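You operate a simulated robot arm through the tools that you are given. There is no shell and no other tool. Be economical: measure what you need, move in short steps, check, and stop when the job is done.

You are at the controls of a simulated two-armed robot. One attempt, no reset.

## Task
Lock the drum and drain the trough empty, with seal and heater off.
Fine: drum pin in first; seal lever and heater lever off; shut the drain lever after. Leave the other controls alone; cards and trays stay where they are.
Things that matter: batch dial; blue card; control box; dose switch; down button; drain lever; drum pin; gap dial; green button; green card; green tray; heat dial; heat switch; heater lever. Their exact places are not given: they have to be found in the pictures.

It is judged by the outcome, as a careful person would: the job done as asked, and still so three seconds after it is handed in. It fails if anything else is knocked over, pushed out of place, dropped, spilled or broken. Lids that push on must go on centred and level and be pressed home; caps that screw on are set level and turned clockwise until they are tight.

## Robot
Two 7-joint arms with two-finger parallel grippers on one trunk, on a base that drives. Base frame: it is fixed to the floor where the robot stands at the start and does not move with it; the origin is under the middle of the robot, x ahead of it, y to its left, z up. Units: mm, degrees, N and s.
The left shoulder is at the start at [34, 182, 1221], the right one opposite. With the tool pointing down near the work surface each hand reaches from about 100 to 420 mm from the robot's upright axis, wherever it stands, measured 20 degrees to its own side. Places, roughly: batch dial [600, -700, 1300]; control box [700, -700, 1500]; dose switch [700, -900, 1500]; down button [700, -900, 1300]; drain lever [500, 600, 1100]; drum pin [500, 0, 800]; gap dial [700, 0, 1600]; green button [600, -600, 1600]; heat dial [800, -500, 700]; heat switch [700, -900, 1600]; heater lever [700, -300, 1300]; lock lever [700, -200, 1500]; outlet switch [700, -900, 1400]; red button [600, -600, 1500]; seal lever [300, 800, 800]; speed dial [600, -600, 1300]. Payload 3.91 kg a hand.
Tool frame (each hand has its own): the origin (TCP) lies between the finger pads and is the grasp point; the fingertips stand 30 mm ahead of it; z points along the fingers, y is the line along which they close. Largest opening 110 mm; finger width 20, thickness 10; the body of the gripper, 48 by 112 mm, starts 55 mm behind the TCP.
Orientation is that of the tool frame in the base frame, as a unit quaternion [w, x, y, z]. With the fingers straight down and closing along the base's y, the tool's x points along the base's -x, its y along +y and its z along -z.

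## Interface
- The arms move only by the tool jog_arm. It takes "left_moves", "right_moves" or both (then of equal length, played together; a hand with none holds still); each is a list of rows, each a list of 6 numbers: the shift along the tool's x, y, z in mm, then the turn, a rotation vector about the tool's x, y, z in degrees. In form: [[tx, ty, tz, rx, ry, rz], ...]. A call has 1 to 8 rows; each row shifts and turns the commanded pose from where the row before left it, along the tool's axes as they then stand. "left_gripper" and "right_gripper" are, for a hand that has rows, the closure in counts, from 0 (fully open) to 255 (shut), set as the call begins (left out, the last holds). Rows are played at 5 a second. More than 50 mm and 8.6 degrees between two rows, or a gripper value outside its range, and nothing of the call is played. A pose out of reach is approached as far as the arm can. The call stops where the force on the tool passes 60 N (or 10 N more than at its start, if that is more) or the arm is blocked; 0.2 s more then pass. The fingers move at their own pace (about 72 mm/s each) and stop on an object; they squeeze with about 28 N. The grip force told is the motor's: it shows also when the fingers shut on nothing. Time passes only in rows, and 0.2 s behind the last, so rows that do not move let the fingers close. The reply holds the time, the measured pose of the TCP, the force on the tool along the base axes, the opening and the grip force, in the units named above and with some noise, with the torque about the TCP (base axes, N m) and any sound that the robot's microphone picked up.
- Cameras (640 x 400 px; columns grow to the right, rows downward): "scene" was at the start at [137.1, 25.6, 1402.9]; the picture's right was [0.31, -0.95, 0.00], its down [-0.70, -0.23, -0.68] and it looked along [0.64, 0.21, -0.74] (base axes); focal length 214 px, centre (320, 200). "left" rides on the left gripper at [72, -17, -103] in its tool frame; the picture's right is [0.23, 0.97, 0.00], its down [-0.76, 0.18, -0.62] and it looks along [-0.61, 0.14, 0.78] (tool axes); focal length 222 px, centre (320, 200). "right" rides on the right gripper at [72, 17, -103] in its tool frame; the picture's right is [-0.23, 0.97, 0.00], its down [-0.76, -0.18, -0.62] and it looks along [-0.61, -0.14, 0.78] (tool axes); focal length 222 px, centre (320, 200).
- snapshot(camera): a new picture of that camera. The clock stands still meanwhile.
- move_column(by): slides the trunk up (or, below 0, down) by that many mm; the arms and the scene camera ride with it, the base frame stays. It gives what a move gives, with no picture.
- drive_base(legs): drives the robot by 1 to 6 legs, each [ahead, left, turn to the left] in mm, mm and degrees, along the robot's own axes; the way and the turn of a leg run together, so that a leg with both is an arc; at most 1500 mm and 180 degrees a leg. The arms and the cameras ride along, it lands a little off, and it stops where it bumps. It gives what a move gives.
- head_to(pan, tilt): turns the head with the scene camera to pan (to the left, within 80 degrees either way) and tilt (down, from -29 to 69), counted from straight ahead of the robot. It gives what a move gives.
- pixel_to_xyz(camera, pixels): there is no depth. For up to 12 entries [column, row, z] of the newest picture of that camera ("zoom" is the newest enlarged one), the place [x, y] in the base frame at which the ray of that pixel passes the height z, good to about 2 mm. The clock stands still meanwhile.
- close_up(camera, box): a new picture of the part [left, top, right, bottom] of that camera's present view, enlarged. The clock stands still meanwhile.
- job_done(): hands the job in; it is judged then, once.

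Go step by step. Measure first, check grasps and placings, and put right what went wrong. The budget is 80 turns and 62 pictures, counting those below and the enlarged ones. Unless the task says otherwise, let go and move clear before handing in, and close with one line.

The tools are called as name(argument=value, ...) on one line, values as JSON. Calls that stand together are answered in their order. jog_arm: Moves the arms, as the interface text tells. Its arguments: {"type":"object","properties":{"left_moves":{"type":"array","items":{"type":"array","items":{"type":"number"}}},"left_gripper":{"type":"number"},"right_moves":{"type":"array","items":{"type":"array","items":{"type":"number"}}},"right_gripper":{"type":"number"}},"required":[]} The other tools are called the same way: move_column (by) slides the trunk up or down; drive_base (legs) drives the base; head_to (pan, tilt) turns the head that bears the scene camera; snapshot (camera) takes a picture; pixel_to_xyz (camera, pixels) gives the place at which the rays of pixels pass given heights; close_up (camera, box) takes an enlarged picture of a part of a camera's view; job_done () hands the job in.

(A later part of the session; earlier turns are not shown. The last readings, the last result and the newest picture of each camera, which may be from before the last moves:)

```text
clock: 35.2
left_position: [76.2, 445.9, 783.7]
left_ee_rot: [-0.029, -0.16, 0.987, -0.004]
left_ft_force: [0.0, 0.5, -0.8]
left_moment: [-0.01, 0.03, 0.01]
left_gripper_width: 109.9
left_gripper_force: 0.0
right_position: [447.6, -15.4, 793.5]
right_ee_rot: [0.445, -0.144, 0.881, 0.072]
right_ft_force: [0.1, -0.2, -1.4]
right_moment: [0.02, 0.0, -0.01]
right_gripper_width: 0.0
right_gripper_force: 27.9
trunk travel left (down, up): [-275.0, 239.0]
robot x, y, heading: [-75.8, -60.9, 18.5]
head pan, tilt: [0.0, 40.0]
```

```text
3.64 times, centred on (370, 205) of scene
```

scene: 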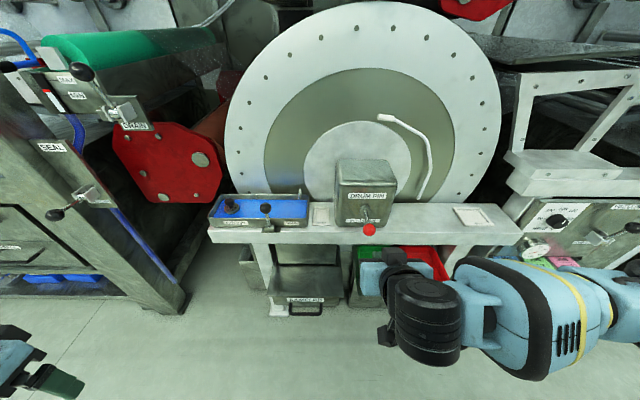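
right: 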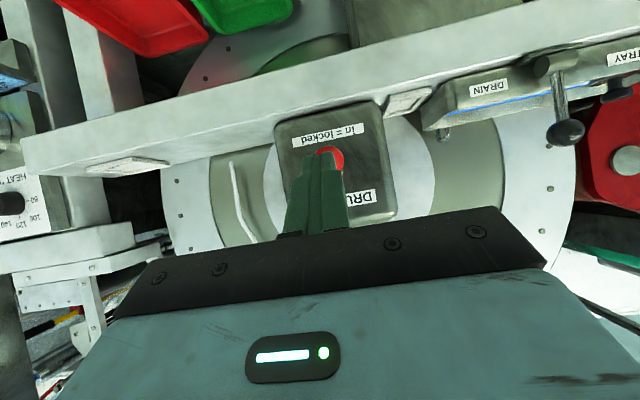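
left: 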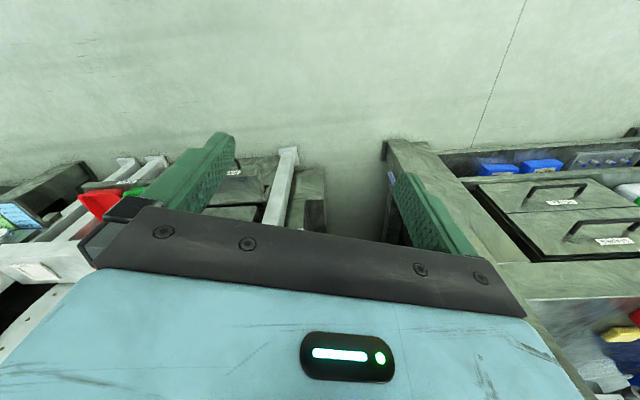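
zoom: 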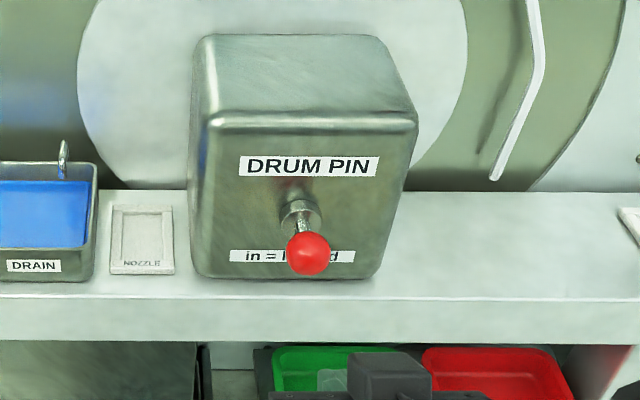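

The pin stays in, with its stub roughly halved and hard against the stop. Next is the seal lever: I'll straighten and retract the right hand and raise the left one before driving left.

jog_arm(right_moves=[[0, 0, 0, 0, 7.8, 0], [0, 0, 0, 0, 7.8, 0], [0, 0, 0, 0, 7.8, 0], [0, 0, 0, 0, 7.8, 0], [0, 0, 0, 0, 7.8, 0], [0, 0, 0, 0, 7.8, 0], [0, 0, 0, 0, 7.2, 0], [0, 0, 0, 0, 0, 0]], left_moves=[[0, 0, -15, 0, -1.6, 0], [0, 0, -15, 0, -1.7, 0], [0, 0, -15, 0, 0, 0], [0, 0, -15, 0, 0, 0], [0, 0, -15, 0, 0, 0], [0, 0, -15, 0, 0, 0], [0, 0, -10, 0, 0, 0], [0, 0, -10, 0, 0, 0]])

jog_arm(right_moves=[[25, -15, 0, 0, 0, 0], [25, -15, 0, 0, 0, 0], [25, -15, 0, 0, 0, 0], [25, -15, 0, 0, 0, 0], [20, -15, 0, 0, 0, 0]])

drive_base(legs=[[0, 263, 0], [230, 0, 0]])

head_to(pan=45, tilt=30)

snapshot(camera="scene")

snapshot(camera="left")

```text
clock: 37.0
left_position: [78.0, 443.7, 893.4]
left_ee_rot: [0.0, -0.159, 0.987, 0.0]
left_ft_force: [-0.3, 1.0, -0.7]
left_moment: [0.03, 0.01, 0.02]
left_gripper_width: 109.7
left_gripper_force: 0.1
right_position: [449.5, -14.4, 794.0]
right_ee_rot: [-0.004, -0.162, 0.987, 0.0]
right_ft_force: [0.2, 0.0, -1.1]
right_moment: [0.0, 0.0, -0.02]
right_gripper_width: 0.0
right_gripper_force: 27.8
trunk travel left (down, up): [-275.0, 239.0]
robot x, y, heading: [-78.4, -58.1, 18.3]
head pan, tilt: [0.0, 40.0]
```

```text
clock: 38.2
left_position: [77.6, 443.6, 894.2]
left_ee_rot: [-0.001, -0.161, 0.987, 0.0]
left_ft_force: [0.1, -0.2, 1.0]
left_moment: [-0.02, 0.04, 0.03]
left_gripper_width: 109.9
left_gripper_force: 0.1
right_position: [361.1, -121.9, 796.9]
right_ee_rot: [-0.004, -0.162, 0.987, -0.001]
right_ft_force: [0.0, 1.2, -0.1]
right_moment: [-0.01, 0.01, 0.01]
right_gripper_width: 0.0
right_gripper_force: 28.3
trunk travel left (down, up): [-275.0, 239.0]
robot x, y, heading: [-75.0, -58.7, 18.1]
head pan, tilt: [0.0, 40.0]
```

```text
clock: 42.4
left_position: [202.8, 769.8, 891.4]
left_ee_rot: [0.0, -0.165, 0.986, 0.001]
left_ft_force: [-0.1, -0.1, -0.1]
left_moment: [0.03, -0.01, -0.02]
left_gripper_width: 110.1
left_gripper_force: 0.0
right_position: [493.2, 206.2, 795.8]
right_ee_rot: [-0.005, -0.166, 0.986, -0.001]
right_ft_force: [0.8, -0.3, 0.3]
right_moment: [-0.02, 0.02, 0.05]
right_gripper_width: 0.0
right_gripper_force: 28.4
trunk travel left (down, up): [-275.0, 239.0]
robot x, y, heading: [57.4, 266.5, 18.6]
head pan, tilt: [0.0, 40.0]
```

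```text
clock: 43.5
left_position: [202.5, 770.7, 894.0]
left_ee_rot: [0.0, -0.165, 0.986, 0.0]
left_ft_force: [0.9, -0.3, 0.3]
left_moment: [-0.02, 0.02, 0.02]
left_gripper_width: 110.2
left_gripper_force: 0.0
right_position: [492.6, 206.2, 797.0]
right_ee_rot: [-0.003, -0.167, 0.986, -0.001]
right_ft_force: [-0.3, 0.6, 0.5]
right_moment: [0.01, -0.03, 0.0]
right_gripper_width: 0.2
right_gripper_force: 28.5
trunk travel left (down, up): [-275.0, 239.0]
robot x, y, heading: [56.3, 266.2, 18.9]
head pan, tilt: [45.0, 30.0]
```

```text
27 pictures are left
```

scene: 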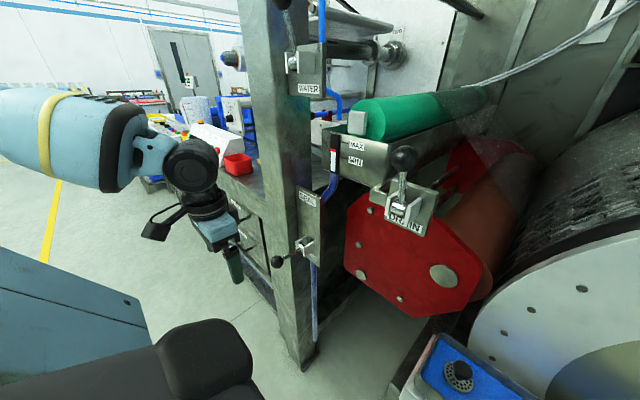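

```text
26 pictures are left
```

left: 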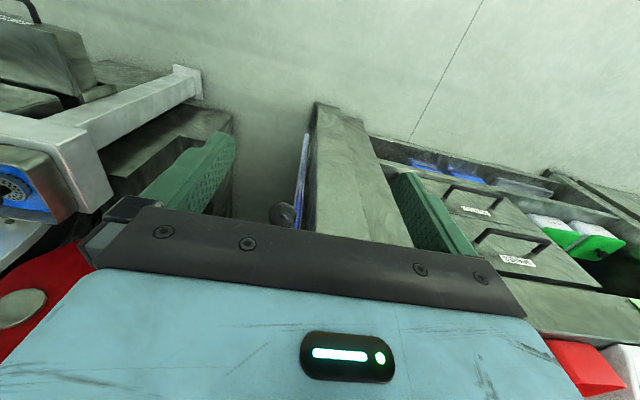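

The seal knob is at (277,262) in the scene and (283,213) in the left camera. I'll get its rays and lift the right hand clear of the drip tray.

pixel_to_xyz(camera="scene", pixels=[[277, 262, 800], [277, 262, 840], [303, 247, 800], [303, 247, 840], [403, 158, 1100], [403, 158, 1130], [401, 203, 1030], [401, 203, 1060]])

pixel_to_xyz(camera="left", pixels=[[283, 213, 800], [283, 213, 840]])

jog_arm(right_moves=[[15, 0, -30, 0, 0, 0], [15, 0, -30, 0, 0, 0], [15, 0, -30, 0, 0, 0], [15, 0, -30, 0, 0, 0]])

```text
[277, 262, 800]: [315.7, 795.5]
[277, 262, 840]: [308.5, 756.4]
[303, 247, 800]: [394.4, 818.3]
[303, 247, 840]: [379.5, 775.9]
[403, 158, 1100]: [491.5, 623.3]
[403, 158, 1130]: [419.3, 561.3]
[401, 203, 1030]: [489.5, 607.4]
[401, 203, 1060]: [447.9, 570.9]
```

```text
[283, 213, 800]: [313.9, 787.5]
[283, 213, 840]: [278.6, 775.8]
```

```text
clock: 44.5
left_position: [202.5, 770.8, 894.2]
left_ee_rot: [0.0, -0.165, 0.986, 0.0]
left_ft_force: [0.2, 0.2, -0.4]
left_moment: [0.0, 0.01, -0.01]
left_gripper_width: 110.0
left_gripper_force: 0.0
right_position: [434.2, 186.6, 915.3]
right_ee_rot: [-0.004, -0.168, 0.986, -0.002]
right_ft_force: [-0.7, -0.9, -0.6]
right_moment: [0.01, 0.0, -0.01]
right_gripper_width: 0.0
right_gripper_force: 28.1
trunk travel left (down, up): [-275.0, 239.0]
robot x, y, heading: [59.5, 263.6, 18.9]
head pan, tilt: [45.0, 30.0]
```

Both rays agree on the seal knob near (312,786,809), with its pivot near (387,810,808). I'll bring the left hand over it and look before descending.

jog_arm(left_moves=[[-27, -5, 0, 0, 0, 0], [-27, -5, 0, 0, 0, 0], [-27, -5, 0, 0, 0, 0], [-27, -6, 0, 0, 0, 0], [0, 0, 15, 0, 0, 0], [0, 0, 15, 0, 0, 0]])

snapshot(camera="left")

close_up(camera="scene", box=[200, 150, 380, 300])

```text
clock: 46.0
left_position: [313.4, 784.9, 862.7]
left_ee_rot: [0.0, -0.166, 0.986, 0.0]
left_ft_force: [0.6, -0.1, -1.2]
left_moment: [-0.01, 0.0, 0.03]
left_gripper_width: 109.8
left_gripper_force: 0.0
right_position: [437.1, 185.6, 915.9]
right_ee_rot: [-0.005, -0.167, 0.986, 0.0]
right_ft_force: [-0.4, 0.2, 0.2]
right_moment: [-0.03, 0.03, -0.01]
right_gripper_width: 0.3
right_gripper_force: 27.8
trunk travel left (down, up): [-275.0, 239.0]
robot x, y, heading: [52.9, 264.4, 19.0]
head pan, tilt: [45.0, 30.0]
```

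```text
25 pictures are left
```

left: 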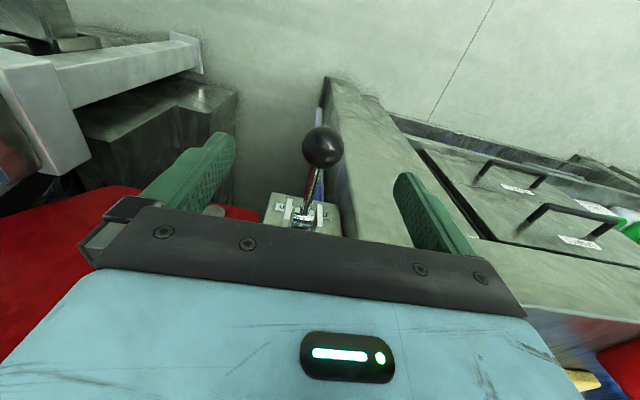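

```text
2.67 times, centred on (290, 225) of scene
```

zoom: 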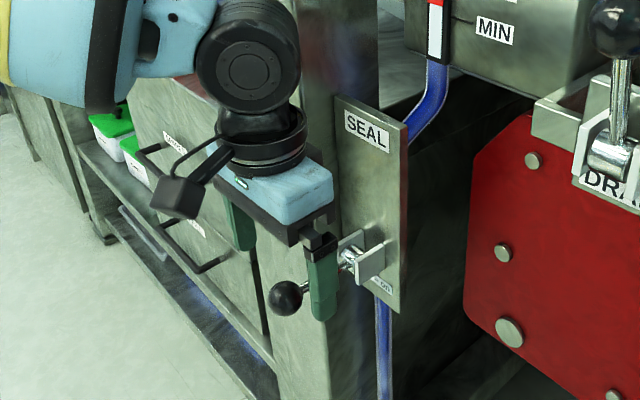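

A point 55 mm below the TCP projects to about (320,147), and the knob is at (322,146), so I'm right above it. I'll descend 53 mm and close.

jog_arm(left_moves=[[0, 0, 18, 0, 0, 0], [0, 0, 18, 0, 0, 0], [0, 0, 17, 0, 0, 0]])

jog_arm(left_moves=[[0, 0, 0, 0, 0, 0], [0, 0, 0, 0, 0, 0], [0, 0, 0, 0, 0, 0], [0, 0, 0, 0, 0, 0], [0, 0, 0, 0, 0, 0]], left_gripper=255)

close_up(camera="scene", box=[200, 150, 380, 300])

```text
clock: 46.8
left_position: [313.2, 785.6, 809.5]
left_ee_rot: [0.001, -0.165, 0.986, 0.0]
left_ft_force: [-0.4, 0.5, 0.5]
left_moment: [0.0, 0.01, 0.01]
left_gripper_width: 109.9
left_gripper_force: 0.0
right_position: [436.3, 185.6, 916.2]
right_ee_rot: [-0.004, -0.167, 0.986, -0.001]
right_ft_force: [0.6, -0.5, 1.0]
right_moment: [-0.02, 0.01, -0.02]
right_gripper_width: 0.1
right_gripper_force: 28.1
trunk travel left (down, up): [-275.0, 239.0]
robot x, y, heading: [55.7, 266.9, 18.7]
head pan, tilt: [45.0, 30.0]
```

```text
clock: 48.0
left_position: [311.5, 787.0, 809.1]
left_ee_rot: [0.002, -0.166, 0.986, 0.001]
left_ft_force: [-6.1, 12.4, 3.1]
left_moment: [0.24, 0.04, 0.08]
left_gripper_width: 32.3
left_gripper_force: 44.5
right_position: [434.9, 187.3, 915.4]
right_ee_rot: [-0.003, -0.168, 0.986, -0.001]
right_ft_force: [0.3, -0.1, -0.3]
right_moment: [0.03, 0.01, -0.01]
right_gripper_width: 0.0
right_gripper_force: 28.5
trunk travel left (down, up): [-275.0, 239.0]
robot x, y, heading: [58.4, 265.9, 19.0]
head pan, tilt: [45.0, 30.0]
```

```text
2.67 times, centred on (290, 225) of scene
```

zoom: 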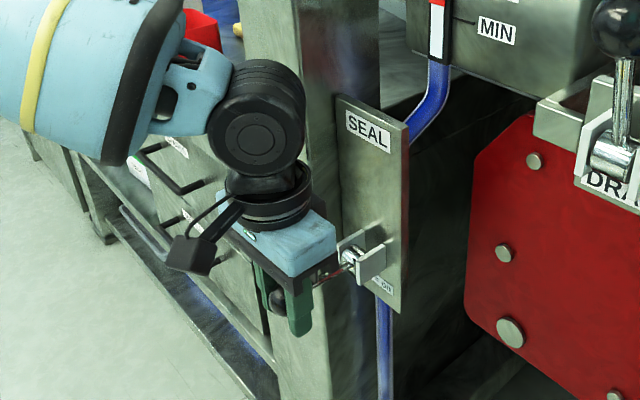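

The knob is gripped (32 mm opening). I'll lift it along its arc (radius about 80 mm), in two halves while watching the force.

jog_arm(left_moves=[[-2, 0, -18, 0, 0, 0], [-6, 0, -17.1, 0, 0, 0], [-9.7, 0, -15.2, 0, 0, 0]])

close_up(camera="scene", box=[200, 150, 380, 300])

```text
clock: 48.8
left_position: [327.3, 793.1, 859.7]
left_ee_rot: [-0.002, -0.165, 0.986, -0.001]
left_ft_force: [-12.2, -0.6, -13.1]
left_moment: [-0.25, 1.31, 0.04]
left_gripper_width: 32.2
left_gripper_force: 44.3
right_position: [434.8, 186.0, 915.6]
right_ee_rot: [-0.003, -0.167, 0.986, -0.002]
right_ft_force: [0.1, 0.3, -0.4]
right_moment: [-0.02, -0.03, -0.01]
right_gripper_width: 0.0
right_gripper_force: 28.0
trunk travel left (down, up): [-275.0, 239.0]
robot x, y, heading: [54.5, 265.7, 19.1]
head pan, tilt: [45.0, 30.0]
```

```text
2.67 times, centred on (290, 225) of scene
```

zoom: 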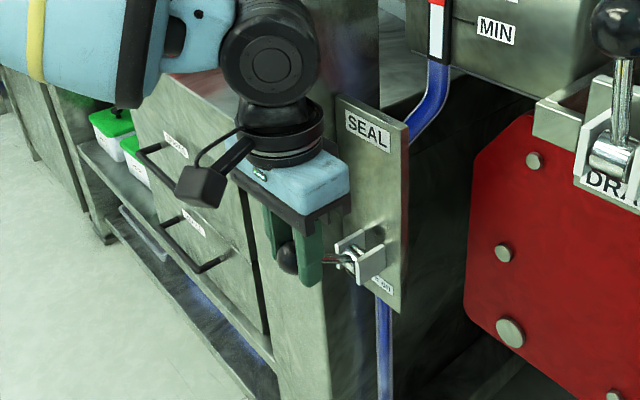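

The forces are moderate and the geometry matches about 39° of lift. I'll continue the arc.

jog_arm(left_moves=[[-14.2, 0, -14.1, 0, 0, 0], [-16.4, 0, -10, 0, 0, 0], [-18.2, 0, -6, 0, 0, 0]])

close_up(camera="scene", box=[200, 130, 380, 280])

```text
clock: 49.5
left_position: [360.8, 802.6, 889.0]
left_ee_rot: [-0.002, -0.171, 0.985, 0.003]
left_ft_force: [-16.5, -6.9, 1.2]
left_moment: [2.94, -3.15, 1.43]
left_gripper_width: 32.1
left_gripper_force: 45.1
right_position: [433.8, 185.7, 915.3]
right_ee_rot: [-0.004, -0.168, 0.986, 0.0]
right_ft_force: [0.6, 0.4, 0.0]
right_moment: [-0.03, -0.02, 0.01]
right_gripper_width: 0.1
right_gripper_force: 28.1
trunk travel left (down, up): [-275.0, 239.0]
robot x, y, heading: [57.4, 265.3, 19.0]
head pan, tilt: [45.0, 30.0]
stopped in row 3 (left hand): the force on the tool passed its limit at 73 N (the readings are from after the stop); the commanded pose is now the measured one
```

```text
2.67 times, centred on (290, 205) of scene
```

zoom: 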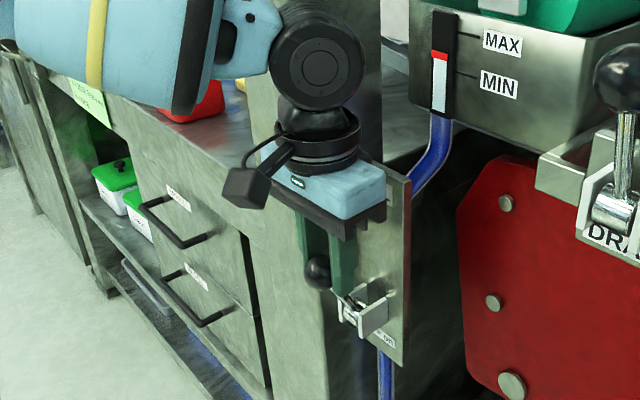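

It stopped at 73 N with the lever at about 68° — either the end stop or the gripper body on the plate. I'll back off 5 mm, open, rise and look.

jog_arm(left_moves=[[3, 0, 0, 0, 0, 0], [0, 0, 0, 0, 0, 0], [0, 0, 0, 0, 0, 0], [0, 0, 0, 0, 0, 0], [0, 0, -20, 0, 0, 0], [0, 0, -25, 0, 0, 0], [0, 0, -25, 0, 0, 0], [45, 0, 0, 0, 0, 0]], left_gripper=60)

close_up(camera="scene", box=[200, 130, 380, 280])

```text
clock: 51.3
left_position: [314.4, 787.1, 958.1]
left_ee_rot: [-0.002, -0.17, 0.986, 0.002]
left_ft_force: [-0.3, -0.3, 0.1]
left_moment: [0.01, -0.02, -0.02]
left_gripper_width: 83.9
left_gripper_force: 0.0
right_position: [434.8, 186.8, 916.2]
right_ee_rot: [-0.003, -0.168, 0.986, -0.002]
right_ft_force: [-0.2, -0.2, 0.8]
right_moment: [0.0, -0.06, -0.07]
right_gripper_width: 0.0
right_gripper_force: 28.0
trunk travel left (down, up): [-275.0, 239.0]
robot x, y, heading: [55.5, 263.3, 19.1]
head pan, tilt: [45.0, 30.0]
```

```text
2.67 times, centred on (290, 205) of scene
```

zoom: 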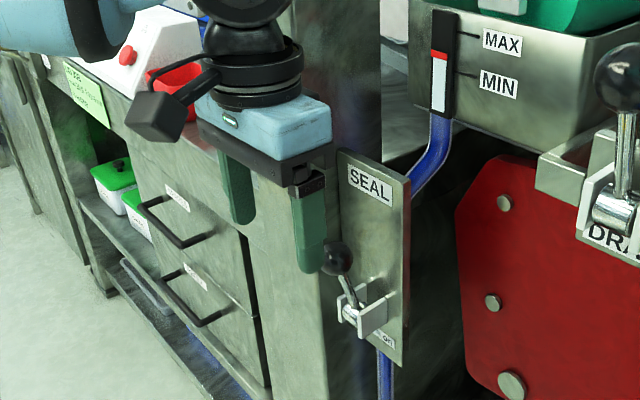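

The seal lever stays up, but may lack the last few degrees. I'll nudge the knob inward with closed fingers until it stops.

jog_arm(left_moves=[[0, 0, 0, 0, 0, 0], [0, 0, 0, 0, 0, 0], [0, 0, 0, 0, 0, 0], [0, 0, 27, 0, 0, 0], [0, 0, 27, 0, 0, 0], [-10, 0, 0, 0, 0, 0]], left_gripper=255)

jog_arm(left_moves=[[-6, 0, 0, 0, 0, 0], [-6, 0, 0, 0, 0, 0], [-6, 0, 0, 0, 0, 0], [-6, 0, 0, 0, 0, 0], [-6, 0, 0, 0, 0, 0], [-6, 0, 0, 0, 0, 0], [-6, 0, 0, 0, 0, 0]])

close_up(camera="scene", box=[200, 130, 380, 280])

```text
clock: 52.7
left_position: [326.6, 791.0, 902.5]
left_ee_rot: [-0.004, -0.17, 0.985, 0.001]
left_ft_force: [-0.2, -0.1, 0.6]
left_moment: [-0.02, 0.01, -0.02]
left_gripper_width: 0.0
left_gripper_force: 27.7
right_position: [436.1, 186.8, 915.7]
right_ee_rot: [-0.004, -0.168, 0.986, -0.001]
right_ft_force: [0.1, -0.1, 0.0]
right_moment: [0.02, -0.02, -0.02]
right_gripper_width: 0.1
right_gripper_force: 28.0
trunk travel left (down, up): [-275.0, 239.0]
robot x, y, heading: [57.3, 265.7, 18.8]
head pan, tilt: [45.0, 30.0]
```

```text
clock: 54.1
left_position: [347.4, 798.4, 900.0]
left_ee_rot: [-0.022, -0.171, 0.985, 0.0]
left_ft_force: [-28.7, -12.4, 10.2]
left_moment: [0.02, 0.53, -0.03]
left_gripper_width: 0.0
left_gripper_force: 27.7
right_position: [431.9, 186.9, 916.4]
right_ee_rot: [-0.003, -0.17, 0.985, 0.0]
right_ft_force: [-0.2, 0.2, 0.5]
right_moment: [-0.04, 0.01, -0.01]
right_gripper_width: 0.0
right_gripper_force: 28.0
trunk travel left (down, up): [-275.0, 239.0]
robot x, y, heading: [53.6, 263.6, 19.2]
head pan, tilt: [45.0, 30.0]
stopped in row 7 (left hand): the force on the tool passed its limit at 65 N (the readings are from after the stop); the commanded pose is now the measured one
```

```text
2.67 times, centred on (290, 205) of scene
```

zoom: 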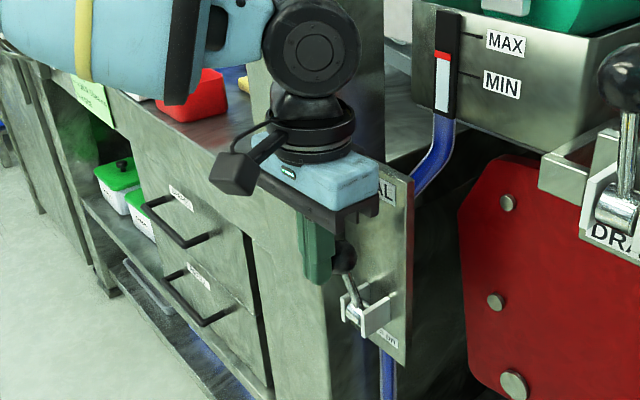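

The knob stopped hard near 76°, which matches the drain lever's upright rest, so seal is off. I'll retract, back away, raise the column and go over to the heater.

jog_arm(left_moves=[[20, 0, 0, 0, 0, 0], [40, 0, 0, 0, 0, 0], [40, 0, 0, 0, 0, 0]])

drive_base(legs=[[-200, 0, 0], [0, -520, 0]])

move_column(by=237)

head_to(pan=-15, tilt=12)

snapshot(camera="scene")

```text
clock: 54.9
left_position: [260.8, 769.7, 902.0]
left_ee_rot: [-0.016, -0.17, 0.985, -0.001]
left_ft_force: [0.3, -0.2, -0.3]
left_moment: [0.01, -0.06, 0.01]
left_gripper_width: 0.0
left_gripper_force: 27.6
right_position: [435.0, 188.5, 916.2]
right_ee_rot: [-0.003, -0.17, 0.986, -0.002]
right_ft_force: [0.1, -0.3, 0.4]
right_moment: [0.04, -0.02, -0.03]
right_gripper_width: 0.0
right_gripper_force: 27.9
trunk travel left (down, up): [-275.0, 239.0]
robot x, y, heading: [56.5, 263.8, 19.5]
head pan, tilt: [45.0, 30.0]
```

```text
clock: 61.2
left_position: [248.0, 201.5, 901.5]
left_ee_rot: [-0.016, -0.167, 0.986, -0.001]
left_ft_force: [0.9, 0.0, -0.4]
left_moment: [0.0, 0.02, 0.04]
left_gripper_width: 0.0
left_gripper_force: 27.9
right_position: [417.7, -381.0, 915.8]
right_ee_rot: [-0.004, -0.165, 0.986, 0.0]
right_ft_force: [-0.5, -0.1, -0.4]
right_moment: [-0.04, 0.04, 0.0]
right_gripper_width: 0.1
right_gripper_force: 28.2
trunk travel left (down, up): [-275.0, 239.0]
robot x, y, heading: [35.6, -299.7, 18.6]
head pan, tilt: [45.0, 30.0]
```

```text
clock: 63.7
left_position: [247.0, 202.1, 1138.1]
left_ee_rot: [-0.018, -0.167, 0.986, -0.001]
left_ft_force: [0.1, 0.3, -0.1]
left_moment: [-0.03, 0.02, 0.0]
left_gripper_width: 0.0
left_gripper_force: 28.1
right_position: [416.8, -380.4, 1151.8]
right_ee_rot: [-0.004, -0.165, 0.986, -0.001]
right_ft_force: [-0.4, -1.1, -0.1]
right_moment: [-0.01, 0.03, -0.02]
right_gripper_width: 0.1
right_gripper_force: 28.1
trunk travel left (down, up): [-512.0, 2.0]
robot x, y, heading: [42.6, -300.2, 18.7]
head pan, tilt: [45.0, 30.0]
```

```text
clock: 65.0
left_position: [247.1, 203.7, 1138.7]
left_ee_rot: [-0.016, -0.167, 0.986, -0.001]
left_ft_force: [-0.1, -0.2, 0.0]
left_moment: [-0.04, 0.01, -0.01]
left_gripper_width: 0.1
left_gripper_force: 27.9
right_position: [417.6, -380.8, 1153.0]
right_ee_rot: [-0.004, -0.166, 0.986, -0.001]
right_ft_force: [0.3, -0.4, 0.4]
right_moment: [0.02, 0.01, 0.0]
right_gripper_width: 0.2
right_gripper_force: 27.7
trunk travel left (down, up): [-512.0, 2.0]
robot x, y, heading: [37.1, -297.6, 18.7]
head pan, tilt: [-15.0, 12.0]
```

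```text
18 pictures are left
```

scene: 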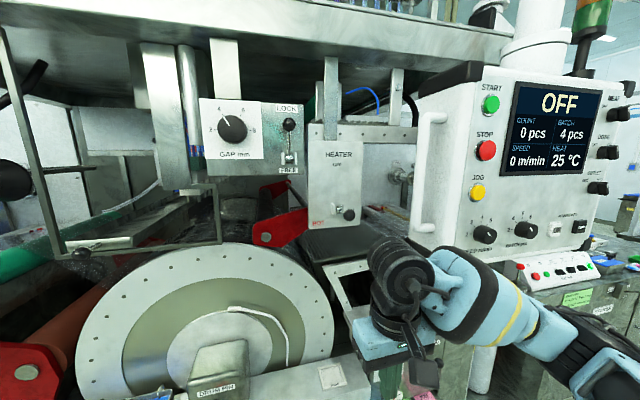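

The heater knob is at (348,214), pointing toward me, with its pivot at (340,210). I'll get rays plus plate corners, and raise the right hand enough for its camera to give a second view.

pixel_to_xyz(camera="scene", pixels=[[348, 214, 1250], [348, 214, 1300], [348, 214, 1350], [339, 210, 1300], [308, 226, 1280], [361, 223, 1280]])

jog_arm(right_moves=[[0, 0, -20, 0, -7, 0], [0, 0, -20, 0, -7, 0], [0, 0, -20, 0, -7, 0], [0, 0, -20, 0, -7, 0], [0, 0, 0, 0, -7, 0], [0, 0, 0, 0, -7, 0], [0, 0, 0, 0, 0, 0]])

snapshot(camera="right")

```text
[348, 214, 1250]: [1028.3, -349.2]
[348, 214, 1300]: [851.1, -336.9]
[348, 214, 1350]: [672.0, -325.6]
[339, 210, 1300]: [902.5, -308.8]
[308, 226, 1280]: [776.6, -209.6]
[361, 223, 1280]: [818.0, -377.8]
```

```text
clock: 66.6
left_position: [247.8, 202.1, 1139.4]
left_ee_rot: [-0.017, -0.167, 0.986, -0.001]
left_ft_force: [0.3, -0.9, 1.6]
left_moment: [-0.04, -0.01, -0.03]
left_gripper_width: 0.0
left_gripper_force: 28.4
right_position: [423.8, -371.4, 1245.7]
right_ee_rot: [0.35, -0.154, 0.922, 0.058]
right_ft_force: [0.1, -0.4, 0.8]
right_moment: [-0.01, -0.01, -0.01]
right_gripper_width: 0.0
right_gripper_force: 28.2
right hand out of reach, approached as far as the arm can: row 5, 6
trunk travel left (down, up): [-512.0, 2.0]
robot x, y, heading: [36.4, -302.8, 19.0]
head pan, tilt: [-15.0, 12.0]
```

```text
17 pictures are left
```

right: 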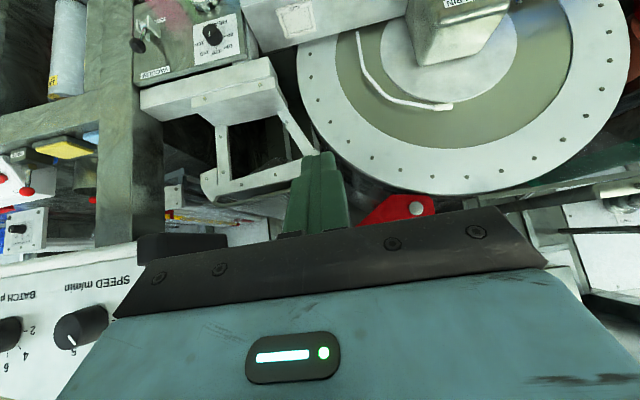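

The lever points straight out at me, with the knob near (683,−326,1345) from combining two views. I'll extend the right hand forward and tilt it further, staying low, then re-measure against the fingertips.

jog_arm(right_moves=[[-18.7, 0, 16.6, 0, 0, 0], [-18.7, 0, 16.6, 0, 0, 0], [-18.7, 0, 16.6, 0, 0, 0], [-18.7, 0, 16.6, 0, 0, 0], [0, 0, 0, 0, -7, 0], [0, 0, 0, 0, -7, 0], [0, 0, 0, 0, -7, 0], [0, 0, 0, 0, 0, 0]])

```text
clock: 68.4
left_position: [247.6, 202.7, 1139.4]
left_ee_rot: [-0.017, -0.167, 0.986, -0.001]
left_ft_force: [0.6, -0.5, 0.0]
left_moment: [-0.01, -0.01, 0.02]
left_gripper_width: 0.0
left_gripper_force: 27.3
right_position: [519.9, -339.4, 1246.0]
right_ee_rot: [0.513, -0.141, 0.843, 0.085]
right_ft_force: [-0.2, -0.3, 0.0]
right_moment: [0.0, -0.03, -0.03]
right_gripper_width: 0.1
right_gripper_force: 28.5
trunk travel left (down, up): [-512.0, 2.0]
robot x, y, heading: [39.8, -300.7, 18.8]
head pan, tilt: [-15.0, 12.0]
```

Tilt is 63° with no reach trouble. I'll shift 40 mm right, tilt a bit more, then check with scene picture.

jog_arm(right_moves=[[0, -20, 0, 0, -7, 0], [0, -20, 0, 0, -7, 0], [0, 0, 0, 0, 0, 0]])

drive_base(legs=[[70, 0, 0]])

snapshot(camera="scene")

```text
clock: 69.2
left_position: [248.2, 203.8, 1138.5]
left_ee_rot: [-0.017, -0.167, 0.986, -0.001]
left_ft_force: [0.5, 0.3, -0.4]
left_moment: [0.0, 0.07, -0.01]
left_gripper_width: 0.0
left_gripper_force: 28.2
right_position: [532.6, -375.1, 1246.3]
right_ee_rot: [0.611, -0.131, 0.774, 0.103]
right_ft_force: [-0.7, -0.4, 0.5]
right_moment: [0.0, -0.01, 0.0]
right_gripper_width: 0.0
right_gripper_force: 28.1
trunk travel left (down, up): [-512.0, 2.0]
robot x, y, heading: [38.1, -297.9, 18.5]
head pan, tilt: [-15.0, 12.0]
```

```text
clock: 70.2
left_position: [311.6, 224.7, 1138.0]
left_ee_rot: [-0.017, -0.167, 0.986, -0.001]
left_ft_force: [0.1, -0.6, -0.7]
left_moment: [0.0, 0.01, -0.01]
left_gripper_width: 0.1
left_gripper_force: 27.8
right_position: [596.5, -354.2, 1247.2]
right_ee_rot: [0.611, -0.13, 0.774, 0.102]
right_ft_force: [0.3, -0.4, 0.1]
right_moment: [0.02, 0.02, 0.02]
right_gripper_width: 0.1
right_gripper_force: 28.6
trunk travel left (down, up): [-512.0, 2.0]
robot x, y, heading: [102.7, -277.5, 18.5]
head pan, tilt: [-15.0, 12.0]
```

```text
16 pictures are left
```

scene: 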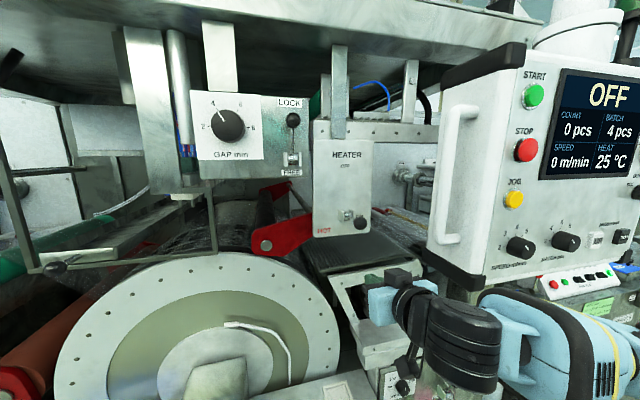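

The heater knob is now at (361,223). The control box's bottom corner is near (440,285), so I'll locate both to keep the forearm clear.

pixel_to_xyz(camera="scene", pixels=[[361, 223, 1320], [361, 223, 1340], [361, 223, 1360], [347, 216, 1340], [475, 288, 1300], [475, 288, 1350], [426, 245, 1300], [426, 245, 1350], [385, 272, 1260]])

close_up(camera="scene", box=[290, 140, 450, 320])

```text
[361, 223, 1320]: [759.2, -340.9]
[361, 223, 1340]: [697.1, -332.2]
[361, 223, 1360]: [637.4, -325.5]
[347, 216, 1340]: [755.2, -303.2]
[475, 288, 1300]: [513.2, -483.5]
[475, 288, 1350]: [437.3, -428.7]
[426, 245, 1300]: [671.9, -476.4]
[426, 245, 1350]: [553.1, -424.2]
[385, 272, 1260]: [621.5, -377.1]
```

```text
2.22 times, centred on (370, 230) of scene
```

zoom: 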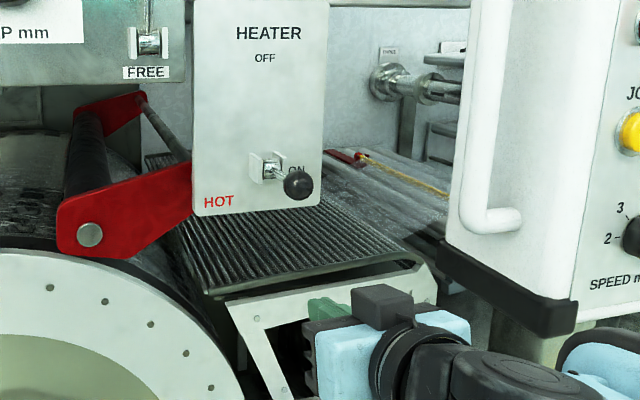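

The forearm passes close under the control box and its dials. I'll shift the base 140 mm left and reach out to the right, so the forearm comes in straighter.

drive_base(legs=[[0, 140, 0]])

jog_arm(right_moves=[[0, -25, 0, 0, 0, 0], [0, -25, 0, 0, 0, 0], [0, -25, 0, 0, 0, 0], [0, -25, 0, 0, 0, 0], [0, -20, 0, 0, 0, 0], [0, -20, 0, 0, 0, 0], [0, 0, 0, 0, 0, 0]])

snapshot(camera="scene")

```text
clock: 72.1
left_position: [267.2, 353.5, 1138.4]
left_ee_rot: [-0.016, -0.166, 0.986, -0.001]
left_ft_force: [-0.2, 0.0, 0.3]
left_moment: [-0.03, -0.01, -0.02]
left_gripper_width: 0.0
left_gripper_force: 27.8
right_position: [553.3, -225.0, 1246.5]
right_ee_rot: [0.612, -0.13, 0.773, 0.103]
right_ft_force: [-0.2, 0.2, 1.0]
right_moment: [0.0, 0.01, 0.01]
right_gripper_width: 0.0
right_gripper_force: 27.9
trunk travel left (down, up): [-512.0, 2.0]
robot x, y, heading: [59.0, -147.8, 18.6]
head pan, tilt: [-15.0, 12.0]
```

```text
clock: 73.7
left_position: [269.5, 353.1, 1138.7]
left_ee_rot: [-0.017, -0.165, 0.986, 0.0]
left_ft_force: [0.1, -0.3, -0.3]
left_moment: [-0.01, -0.01, 0.02]
left_gripper_width: 0.0
left_gripper_force: 27.8
right_position: [597.1, -356.7, 1245.2]
right_ee_rot: [0.61, -0.13, 0.775, 0.102]
right_ft_force: [-0.2, -0.3, 0.1]
right_moment: [0.01, 0.01, -0.04]
right_gripper_width: 0.1
right_gripper_force: 28.0
trunk travel left (down, up): [-512.0, 2.0]
robot x, y, heading: [55.0, -143.2, 18.7]
head pan, tilt: [-15.0, 12.0]
```

```text
14 pictures are left
```

scene: 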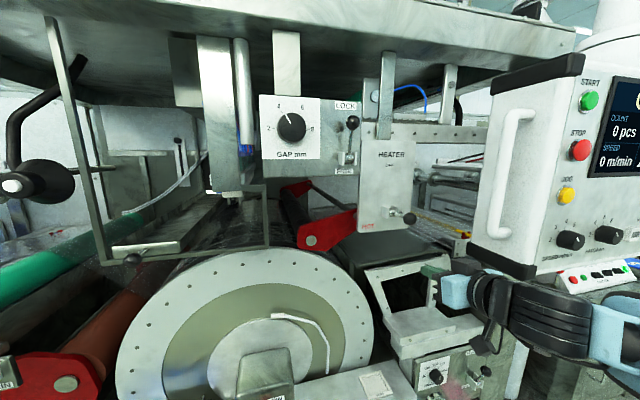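

This gives good parallax: knob (410,218), pivot (395,211). I'll query those, and where the forearm is relative to the box bottom edge (505,268).

pixel_to_xyz(camera="scene", pixels=[[410, 218, 1320], [410, 218, 1340], [410, 218, 1360], [395, 211, 1340], [620, 340, 1230], [620, 310, 1230], [530, 276, 1300], [530, 276, 1270], [470, 243, 1300], [445, 285, 1250]])

```text
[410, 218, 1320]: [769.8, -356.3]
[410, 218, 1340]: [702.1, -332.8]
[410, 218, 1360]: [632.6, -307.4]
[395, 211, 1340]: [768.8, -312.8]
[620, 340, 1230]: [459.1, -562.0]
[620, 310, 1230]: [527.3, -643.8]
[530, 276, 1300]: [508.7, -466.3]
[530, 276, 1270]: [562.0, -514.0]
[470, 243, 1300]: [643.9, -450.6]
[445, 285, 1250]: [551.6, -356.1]
```

The knob is firmly at (702,−333,1340), but the right forearm would come too close to the control box. The left arm's elbow flares into free space, so I'll back off, fold the right arm, and use the left hand.

drive_base(legs=[[-200, 0, 0]])

jog_arm(right_moves=[[0, 15, 0, 0, 8.5, 0], [0, 15, 0, 0, 8.5, 0], [0, 15, 0, 0, 8.5, 0], [0, 15, 0, 0, 8.5, 0], [0, 15, 0, 0, 8.5, 0], [0, 15, 0, 0, 8.5, 0], [0, 15, 0, 0, 8.5, 0], [0, 15, 0, 0, 8.5, 0]], left_moves=[[0, -20, 0, 0, 0, 0], [0, -20, 0, 0, 0, 0], [0, -20, 0, 0, 0, 0], [0, -20, 0, 0, 0, 0], [0, -20, 0, 0, 0, 0], [0, -20, 0, 0, 0, 0], [0, -20, 0, 0, 0, 0], [0, -20, 0, 0, 0, 0]])

jog_arm(right_moves=[[15, 0, 25, 0, 8.4, 0], [25, 0, 25, 0, 0, 0], [25, 0, 25, 0, 0, 0], [25, 0, 25, 0, 0, 0], [25, 0, 25, 0, 0, 0], [25, 0, 25, 0, 0, 0], [20, 0, 25, 0, 0, 0], [0, 0, 25, 0, 0, 0]], left_moves=[[-20, -20, -12, 0, 0, 0], [-20, -20, -12, 0, 0, 0], [-20, -20, -12, 0, 0, 0], [-20, -20, -12, 0, 0, 0], [-20, -20, -12, 0, 0, 0], [-15, 0, -12, 0, -7, 0], [-15, 0, -12, 0, -7, 0], [0, 0, -12, 0, -7, 0]])

```text
clock: 75.3
left_position: [81.7, 291.1, 1139.1]
left_ee_rot: [-0.016, -0.167, 0.986, -0.001]
left_ft_force: [-0.2, -0.4, -0.6]
left_moment: [0.0, 0.01, -0.01]
left_gripper_width: 0.1
left_gripper_force: 28.3
right_position: [410.8, -417.9, 1246.5]
right_ee_rot: [0.611, -0.13, 0.774, 0.102]
right_ft_force: [-0.3, 0.7, -0.8]
right_moment: [0.0, -0.01, 0.0]
right_gripper_width: 0.1
right_gripper_force: 28.5
trunk travel left (down, up): [-512.0, 2.0]
robot x, y, heading: [-128.8, -211.0, 19.1]
head pan, tilt: [-15.0, 12.0]
```

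```text
clock: 77.1
left_position: [134.7, 139.0, 1138.9]
left_ee_rot: [-0.018, -0.166, 0.986, -0.001]
left_ft_force: [-0.2, -0.9, -0.2]
left_moment: [0.05, 0.03, 0.04]
left_gripper_width: 0.1
left_gripper_force: 28.1
right_position: [372.0, -302.9, 1246.6]
right_ee_rot: [0.073, -0.165, 0.983, 0.011]
right_ft_force: [-0.3, -0.4, -0.4]
right_moment: [-0.01, 0.02, 0.0]
right_gripper_width: 0.1
right_gripper_force: 27.8
trunk travel left (down, up): [-512.0, 2.0]
robot x, y, heading: [-126.7, -211.3, 18.3]
head pan, tilt: [-15.0, 12.0]
```

```text
clock: 78.9
left_position: [275.2, 93.9, 1228.8]
left_ee_rot: [0.164, -0.164, 0.972, 0.03]
left_ft_force: [-0.3, 0.0, -0.1]
left_moment: [0.0, -0.04, -0.03]
left_gripper_width: 0.2
left_gripper_force: 27.9
left hand out of reach, approached as far as the arm can: row 5
right_position: [224.2, -355.1, 1046.1]
right_ee_rot: [0.002, -0.165, 0.986, 0.001]
right_ft_force: [0.5, -0.1, 0.3]
right_moment: [0.03, -0.01, 0.0]
right_gripper_width: 0.0
right_gripper_force: 27.8
trunk travel left (down, up): [-512.0, 2.0]
robot x, y, heading: [-126.9, -217.2, 18.9]
head pan, tilt: [-15.0, 12.0]
```

The right arm is folded low and the left is coming into shape. I'll tilt the left hand forward to about 70°.

jog_arm(left_moves=[[0, 0, 0, 0, -8, 0], [0, 0, 0, 0, -8, 0], [0, 0, 0, 0, -8, 0], [0, 0, 0, 0, -8, 0], [0, 0, 0, 0, -8, 0], [0, 0, 0, 0, -8, 0], [0, 0, 0, 0, -4, 0], [0, 0, 0, 0, 0, 0]])

drive_base(legs=[[0, -415, 0]])

head_to(pan=5, tilt=16)

snapshot(camera="scene")

```text
clock: 80.7
left_position: [276.6, 94.5, 1229.7]
left_ee_rot: [0.574, -0.135, 0.802, 0.098]
left_ft_force: [0.5, 1.0, 0.6]
left_moment: [-0.02, 0.01, 0.02]
left_gripper_width: 0.2
left_gripper_force: 27.7
right_position: [225.8, -355.8, 1046.1]
right_ee_rot: [0.002, -0.166, 0.986, 0.0]
right_ft_force: [0.5, 0.0, -0.2]
right_moment: [-0.02, 0.0, 0.01]
right_gripper_width: 0.3
right_gripper_force: 27.7
trunk travel left (down, up): [-512.0, 2.0]
robot x, y, heading: [-127.5, -213.0, 18.7]
head pan, tilt: [-15.0, 12.0]
```

```text
clock: 84.9
left_position: [414.6, -306.9, 1229.6]
left_ee_rot: [0.574, -0.131, 0.803, 0.096]
left_ft_force: [0.3, 0.4, 0.1]
left_moment: [0.01, 0.01, -0.01]
left_gripper_width: 0.0
left_gripper_force: 27.6
right_position: [358.8, -755.1, 1045.7]
right_ee_rot: [0.001, -0.162, 0.987, 0.001]
right_ft_force: [0.7, -0.1, 0.0]
right_moment: [0.0, -0.01, 0.03]
right_gripper_width: 0.0
right_gripper_force: 28.2
trunk travel left (down, up): [-512.0, 2.0]
robot x, y, heading: [8.6, -609.1, 18.3]
head pan, tilt: [-15.0, 12.0]
```

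```text
clock: 85.8
left_position: [413.9, -307.4, 1231.2]
left_ee_rot: [0.574, -0.132, 0.803, 0.096]
left_ft_force: [-0.3, -0.2, -0.7]
left_moment: [0.0, 0.03, -0.03]
left_gripper_width: 0.0
left_gripper_force: 27.7
right_position: [359.0, -756.6, 1044.3]
right_ee_rot: [0.002, -0.162, 0.987, 0.0]
right_ft_force: [0.9, -0.6, -0.5]
right_moment: [0.0, 0.01, 0.01]
right_gripper_width: 0.0
right_gripper_force: 27.8
trunk travel left (down, up): [-512.0, 2.0]
robot x, y, heading: [9.6, -613.7, 18.6]
head pan, tilt: [5.0, 16.0]
```

```text
13 pictures are left
```

scene: 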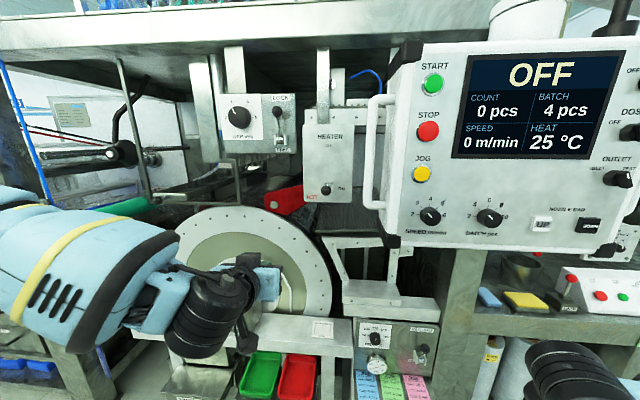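

The left arm approaches from open space. The knob is at (326,190) and the red arm's end at (288,200) is near its path, so I'll check where that sits.

pixel_to_xyz(camera="scene", pixels=[[326, 190, 1340], [326, 190, 1330], [302, 190, 1250], [302, 190, 1300], [270, 207, 1250], [270, 207, 1200], [500, 312, 1000], [500, 312, 1100], [380, 205, 1300]])

jog_arm(right_moves=[[25, 0, 15, 0, 0, 0], [25, 0, 15, 0, 0, 0], [25, 0, 15, 0, 0, 0], [20, 0, 0, 0, 0, 0]], left_moves=[[0, -13, 0, 0, 0, 0], [0, -13, 0, 0, 0, 0], [0, -13, 0, 0, 0, 0], [0, -13, 0, 0, 0, 0]])

```text
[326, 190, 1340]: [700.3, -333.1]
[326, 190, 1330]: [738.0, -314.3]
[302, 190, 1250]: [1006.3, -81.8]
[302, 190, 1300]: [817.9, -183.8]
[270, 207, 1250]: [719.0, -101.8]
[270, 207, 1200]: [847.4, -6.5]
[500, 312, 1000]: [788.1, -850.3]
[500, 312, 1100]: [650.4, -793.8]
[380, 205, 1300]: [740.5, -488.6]
```

```text
clock: 86.8
left_position: [432.5, -355.5, 1228.8]
left_ee_rot: [0.573, -0.132, 0.803, 0.097]
left_ft_force: [-0.4, 0.9, 0.3]
left_moment: [-0.03, -0.01, 0.0]
left_gripper_width: 0.0
left_gripper_force: 28.2
right_position: [322.1, -768.4, 984.3]
right_ee_rot: [0.001, -0.162, 0.987, 0.0]
right_ft_force: [0.0, 0.3, 0.1]
right_moment: [0.01, -0.01, 0.01]
right_gripper_width: 0.1
right_gripper_force: 27.8
right hand out of reach, approached as far as the arm can: row 2, 3, 4
trunk travel left (down, up): [-512.0, 2.0]
robot x, y, heading: [6.6, -609.6, 18.5]
head pan, tilt: [5.0, 16.0]
```

The knob is confirmed at (700,−333,1340) and the red arm is well to the left. I'll drive into position, then set the hand height just below the knob.

drive_base(legs=[[0, -65, 0], [195, 0, 0]])

jog_arm(left_moves=[[-18, 0, -6, 0, 0, 0], [-18, 0, -6, 0, 0, 0], [-18, 0, -6, 0, 0, 0], [0, 0, 0, 0, 0, 0]])

```text
clock: 89.2
left_position: [636.7, -357.0, 1230.5]
left_ee_rot: [0.573, -0.132, 0.803, 0.097]
left_ft_force: [-0.5, 0.6, -1.6]
left_moment: [0.03, -0.01, -0.03]
left_gripper_width: 0.0
left_gripper_force: 28.1
right_position: [526.1, -769.3, 984.7]
right_ee_rot: [0.001, -0.163, 0.987, -0.001]
right_ft_force: [-0.9, 0.8, -0.3]
right_moment: [-0.02, 0.0, 0.03]
right_gripper_width: 0.0
right_gripper_force: 27.8
trunk travel left (down, up): [-512.0, 2.0]
robot x, y, heading: [214.0, -611.1, 18.5]
head pan, tilt: [5.0, 16.0]
```

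```text
clock: 90.2
left_position: [639.5, -354.9, 1287.7]
left_ee_rot: [0.573, -0.133, 0.803, 0.097]
left_ft_force: [0.6, -0.6, -1.0]
left_moment: [-0.03, 0.0, -0.01]
left_gripper_width: 0.0
left_gripper_force: 28.2
right_position: [527.8, -769.4, 985.0]
right_ee_rot: [0.002, -0.162, 0.987, 0.0]
right_ft_force: [0.3, -0.1, -0.5]
right_moment: [0.02, -0.01, 0.01]
right_gripper_width: 0.0
right_gripper_force: 27.6
trunk travel left (down, up): [-512.0, 2.0]
robot x, y, heading: [211.9, -613.1, 18.4]
head pan, tilt: [5.0, 16.0]
```

The hand is in line laterally and 64 mm short. I'll advance 60 mm under the knob and check.

jog_arm(left_moves=[[-4.8, 0.4, 14.2, 0, 0, 0], [-4.8, 0.4, 14.2, 0, 0, 0], [-4.8, 0.4, 14.2, 0, 0, 0], [-4.8, 0.4, 14.2, 0, 0, 0]])

close_up(camera="scene", box=[240, 90, 420, 270])

```text
clock: 91.2
left_position: [686.6, -337.1, 1287.0]
left_ee_rot: [0.573, -0.132, 0.803, 0.096]
left_ft_force: [0.3, 0.0, 0.8]
left_moment: [0.01, -0.01, -0.02]
left_gripper_width: 0.0
left_gripper_force: 27.9
left hand out of reach, approached as far as the arm can: row 4
right_position: [526.7, -769.7, 985.8]
right_ee_rot: [0.001, -0.163, 0.987, -0.001]
right_ft_force: [0.0, 1.1, -0.7]
right_moment: [0.03, 0.03, 0.01]
right_gripper_width: 0.0
right_gripper_force: 28.0
trunk travel left (down, up): [-512.0, 2.0]
robot x, y, heading: [215.8, -611.6, 18.5]
head pan, tilt: [5.0, 16.0]
```

```text
2.22 times, centred on (330, 180) of scene
```

zoom: 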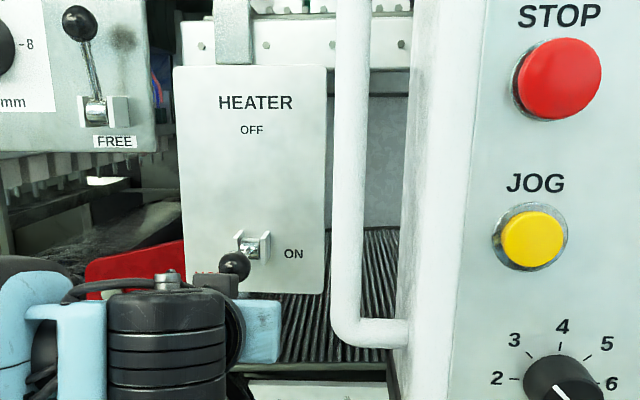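

The arm is at its forward limit, so I'll pull the hand back 60 mm and bring the base forward 65 mm to leave room for the arc.

jog_arm(left_moves=[[6.4, 0, -19, 0, 0, 0], [6.4, 0, -19, 0, 0, 0], [6.4, 0, -19, 0, 0, 0]], right_moves=[[0, 0, 20, 0, 0, 0], [0, 0, 20, 0, 0, 0], [0, 0, 20, 0, 0, 0]])

drive_base(legs=[[65, 0, 0]])

```text
clock: 92.0
left_position: [628.1, -356.4, 1286.1]
left_ee_rot: [0.573, -0.133, 0.803, 0.097]
left_ft_force: [-0.6, -0.5, 0.0]
left_moment: [0.0, 0.02, 0.0]
left_gripper_width: 0.0
left_gripper_force: 28.0
right_position: [526.0, -770.4, 923.9]
right_ee_rot: [0.0, -0.163, 0.987, 0.0]
right_ft_force: [-0.3, 0.3, -0.7]
right_moment: [-0.03, -0.02, -0.02]
right_gripper_width: 0.0
right_gripper_force: 28.2
trunk travel left (down, up): [-512.0, 2.0]
robot x, y, heading: [213.1, -613.9, 18.6]
head pan, tilt: [5.0, 16.0]
```

```text
clock: 93.0
left_position: [690.9, -336.2, 1288.1]
left_ee_rot: [0.573, -0.133, 0.803, 0.097]
left_ft_force: [0.1, -0.2, -0.5]
left_moment: [0.0, -0.01, 0.01]
left_gripper_width: 0.0
left_gripper_force: 28.0
right_position: [588.0, -749.1, 923.7]
right_ee_rot: [0.001, -0.163, 0.987, 0.001]
right_ft_force: [0.7, -0.1, 0.3]
right_moment: [-0.01, 0.03, 0.01]
right_gripper_width: 0.2
right_gripper_force: 27.9
trunk travel left (down, up): [-512.0, 2.0]
robot x, y, heading: [270.8, -593.6, 18.6]
head pan, tilt: [5.0, 16.0]
```

The fingers sit just below the knob, 10 mm short of its centre. I'll ease back so only the tips are under it, then lift through the first half of the arc.

jog_arm(left_moves=[[-13.7, 0, -12.5, 0, 0, 0], [-13.7, 0, -12.5, 0, 0, 0], [-18.8, 0, -4, 0, 0, 0], [-19.3, 0, 0.3, 0, 0, 0], [-18.7, 0, 4.6, 0, 0, 0]])

close_up(camera="scene", box=[220, 90, 400, 270])

```text
clock: 94.2
left_position: [695.1, -333.0, 1374.0]
left_ee_rot: [0.573, -0.133, 0.803, 0.097]
left_ft_force: [0.1, -0.4, -0.1]
left_moment: [0.02, -0.02, 0.0]
left_gripper_width: 0.0
left_gripper_force: 28.0
right_position: [589.0, -747.5, 924.0]
right_ee_rot: [0.001, -0.163, 0.987, -0.001]
right_ft_force: [0.4, 0.4, 0.1]
right_moment: [0.01, 0.0, 0.02]
right_gripper_width: 0.2
right_gripper_force: 27.9
trunk travel left (down, up): [-512.0, 2.0]
robot x, y, heading: [275.1, -592.6, 18.4]
head pan, tilt: [5.0, 16.0]
```

```text
2.22 times, centred on (310, 180) of scene
```

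zoom: 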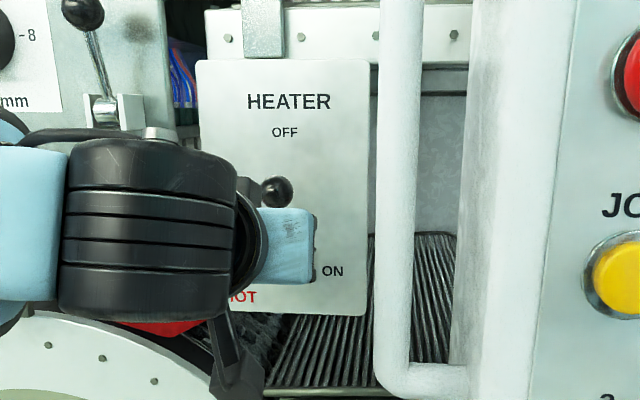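

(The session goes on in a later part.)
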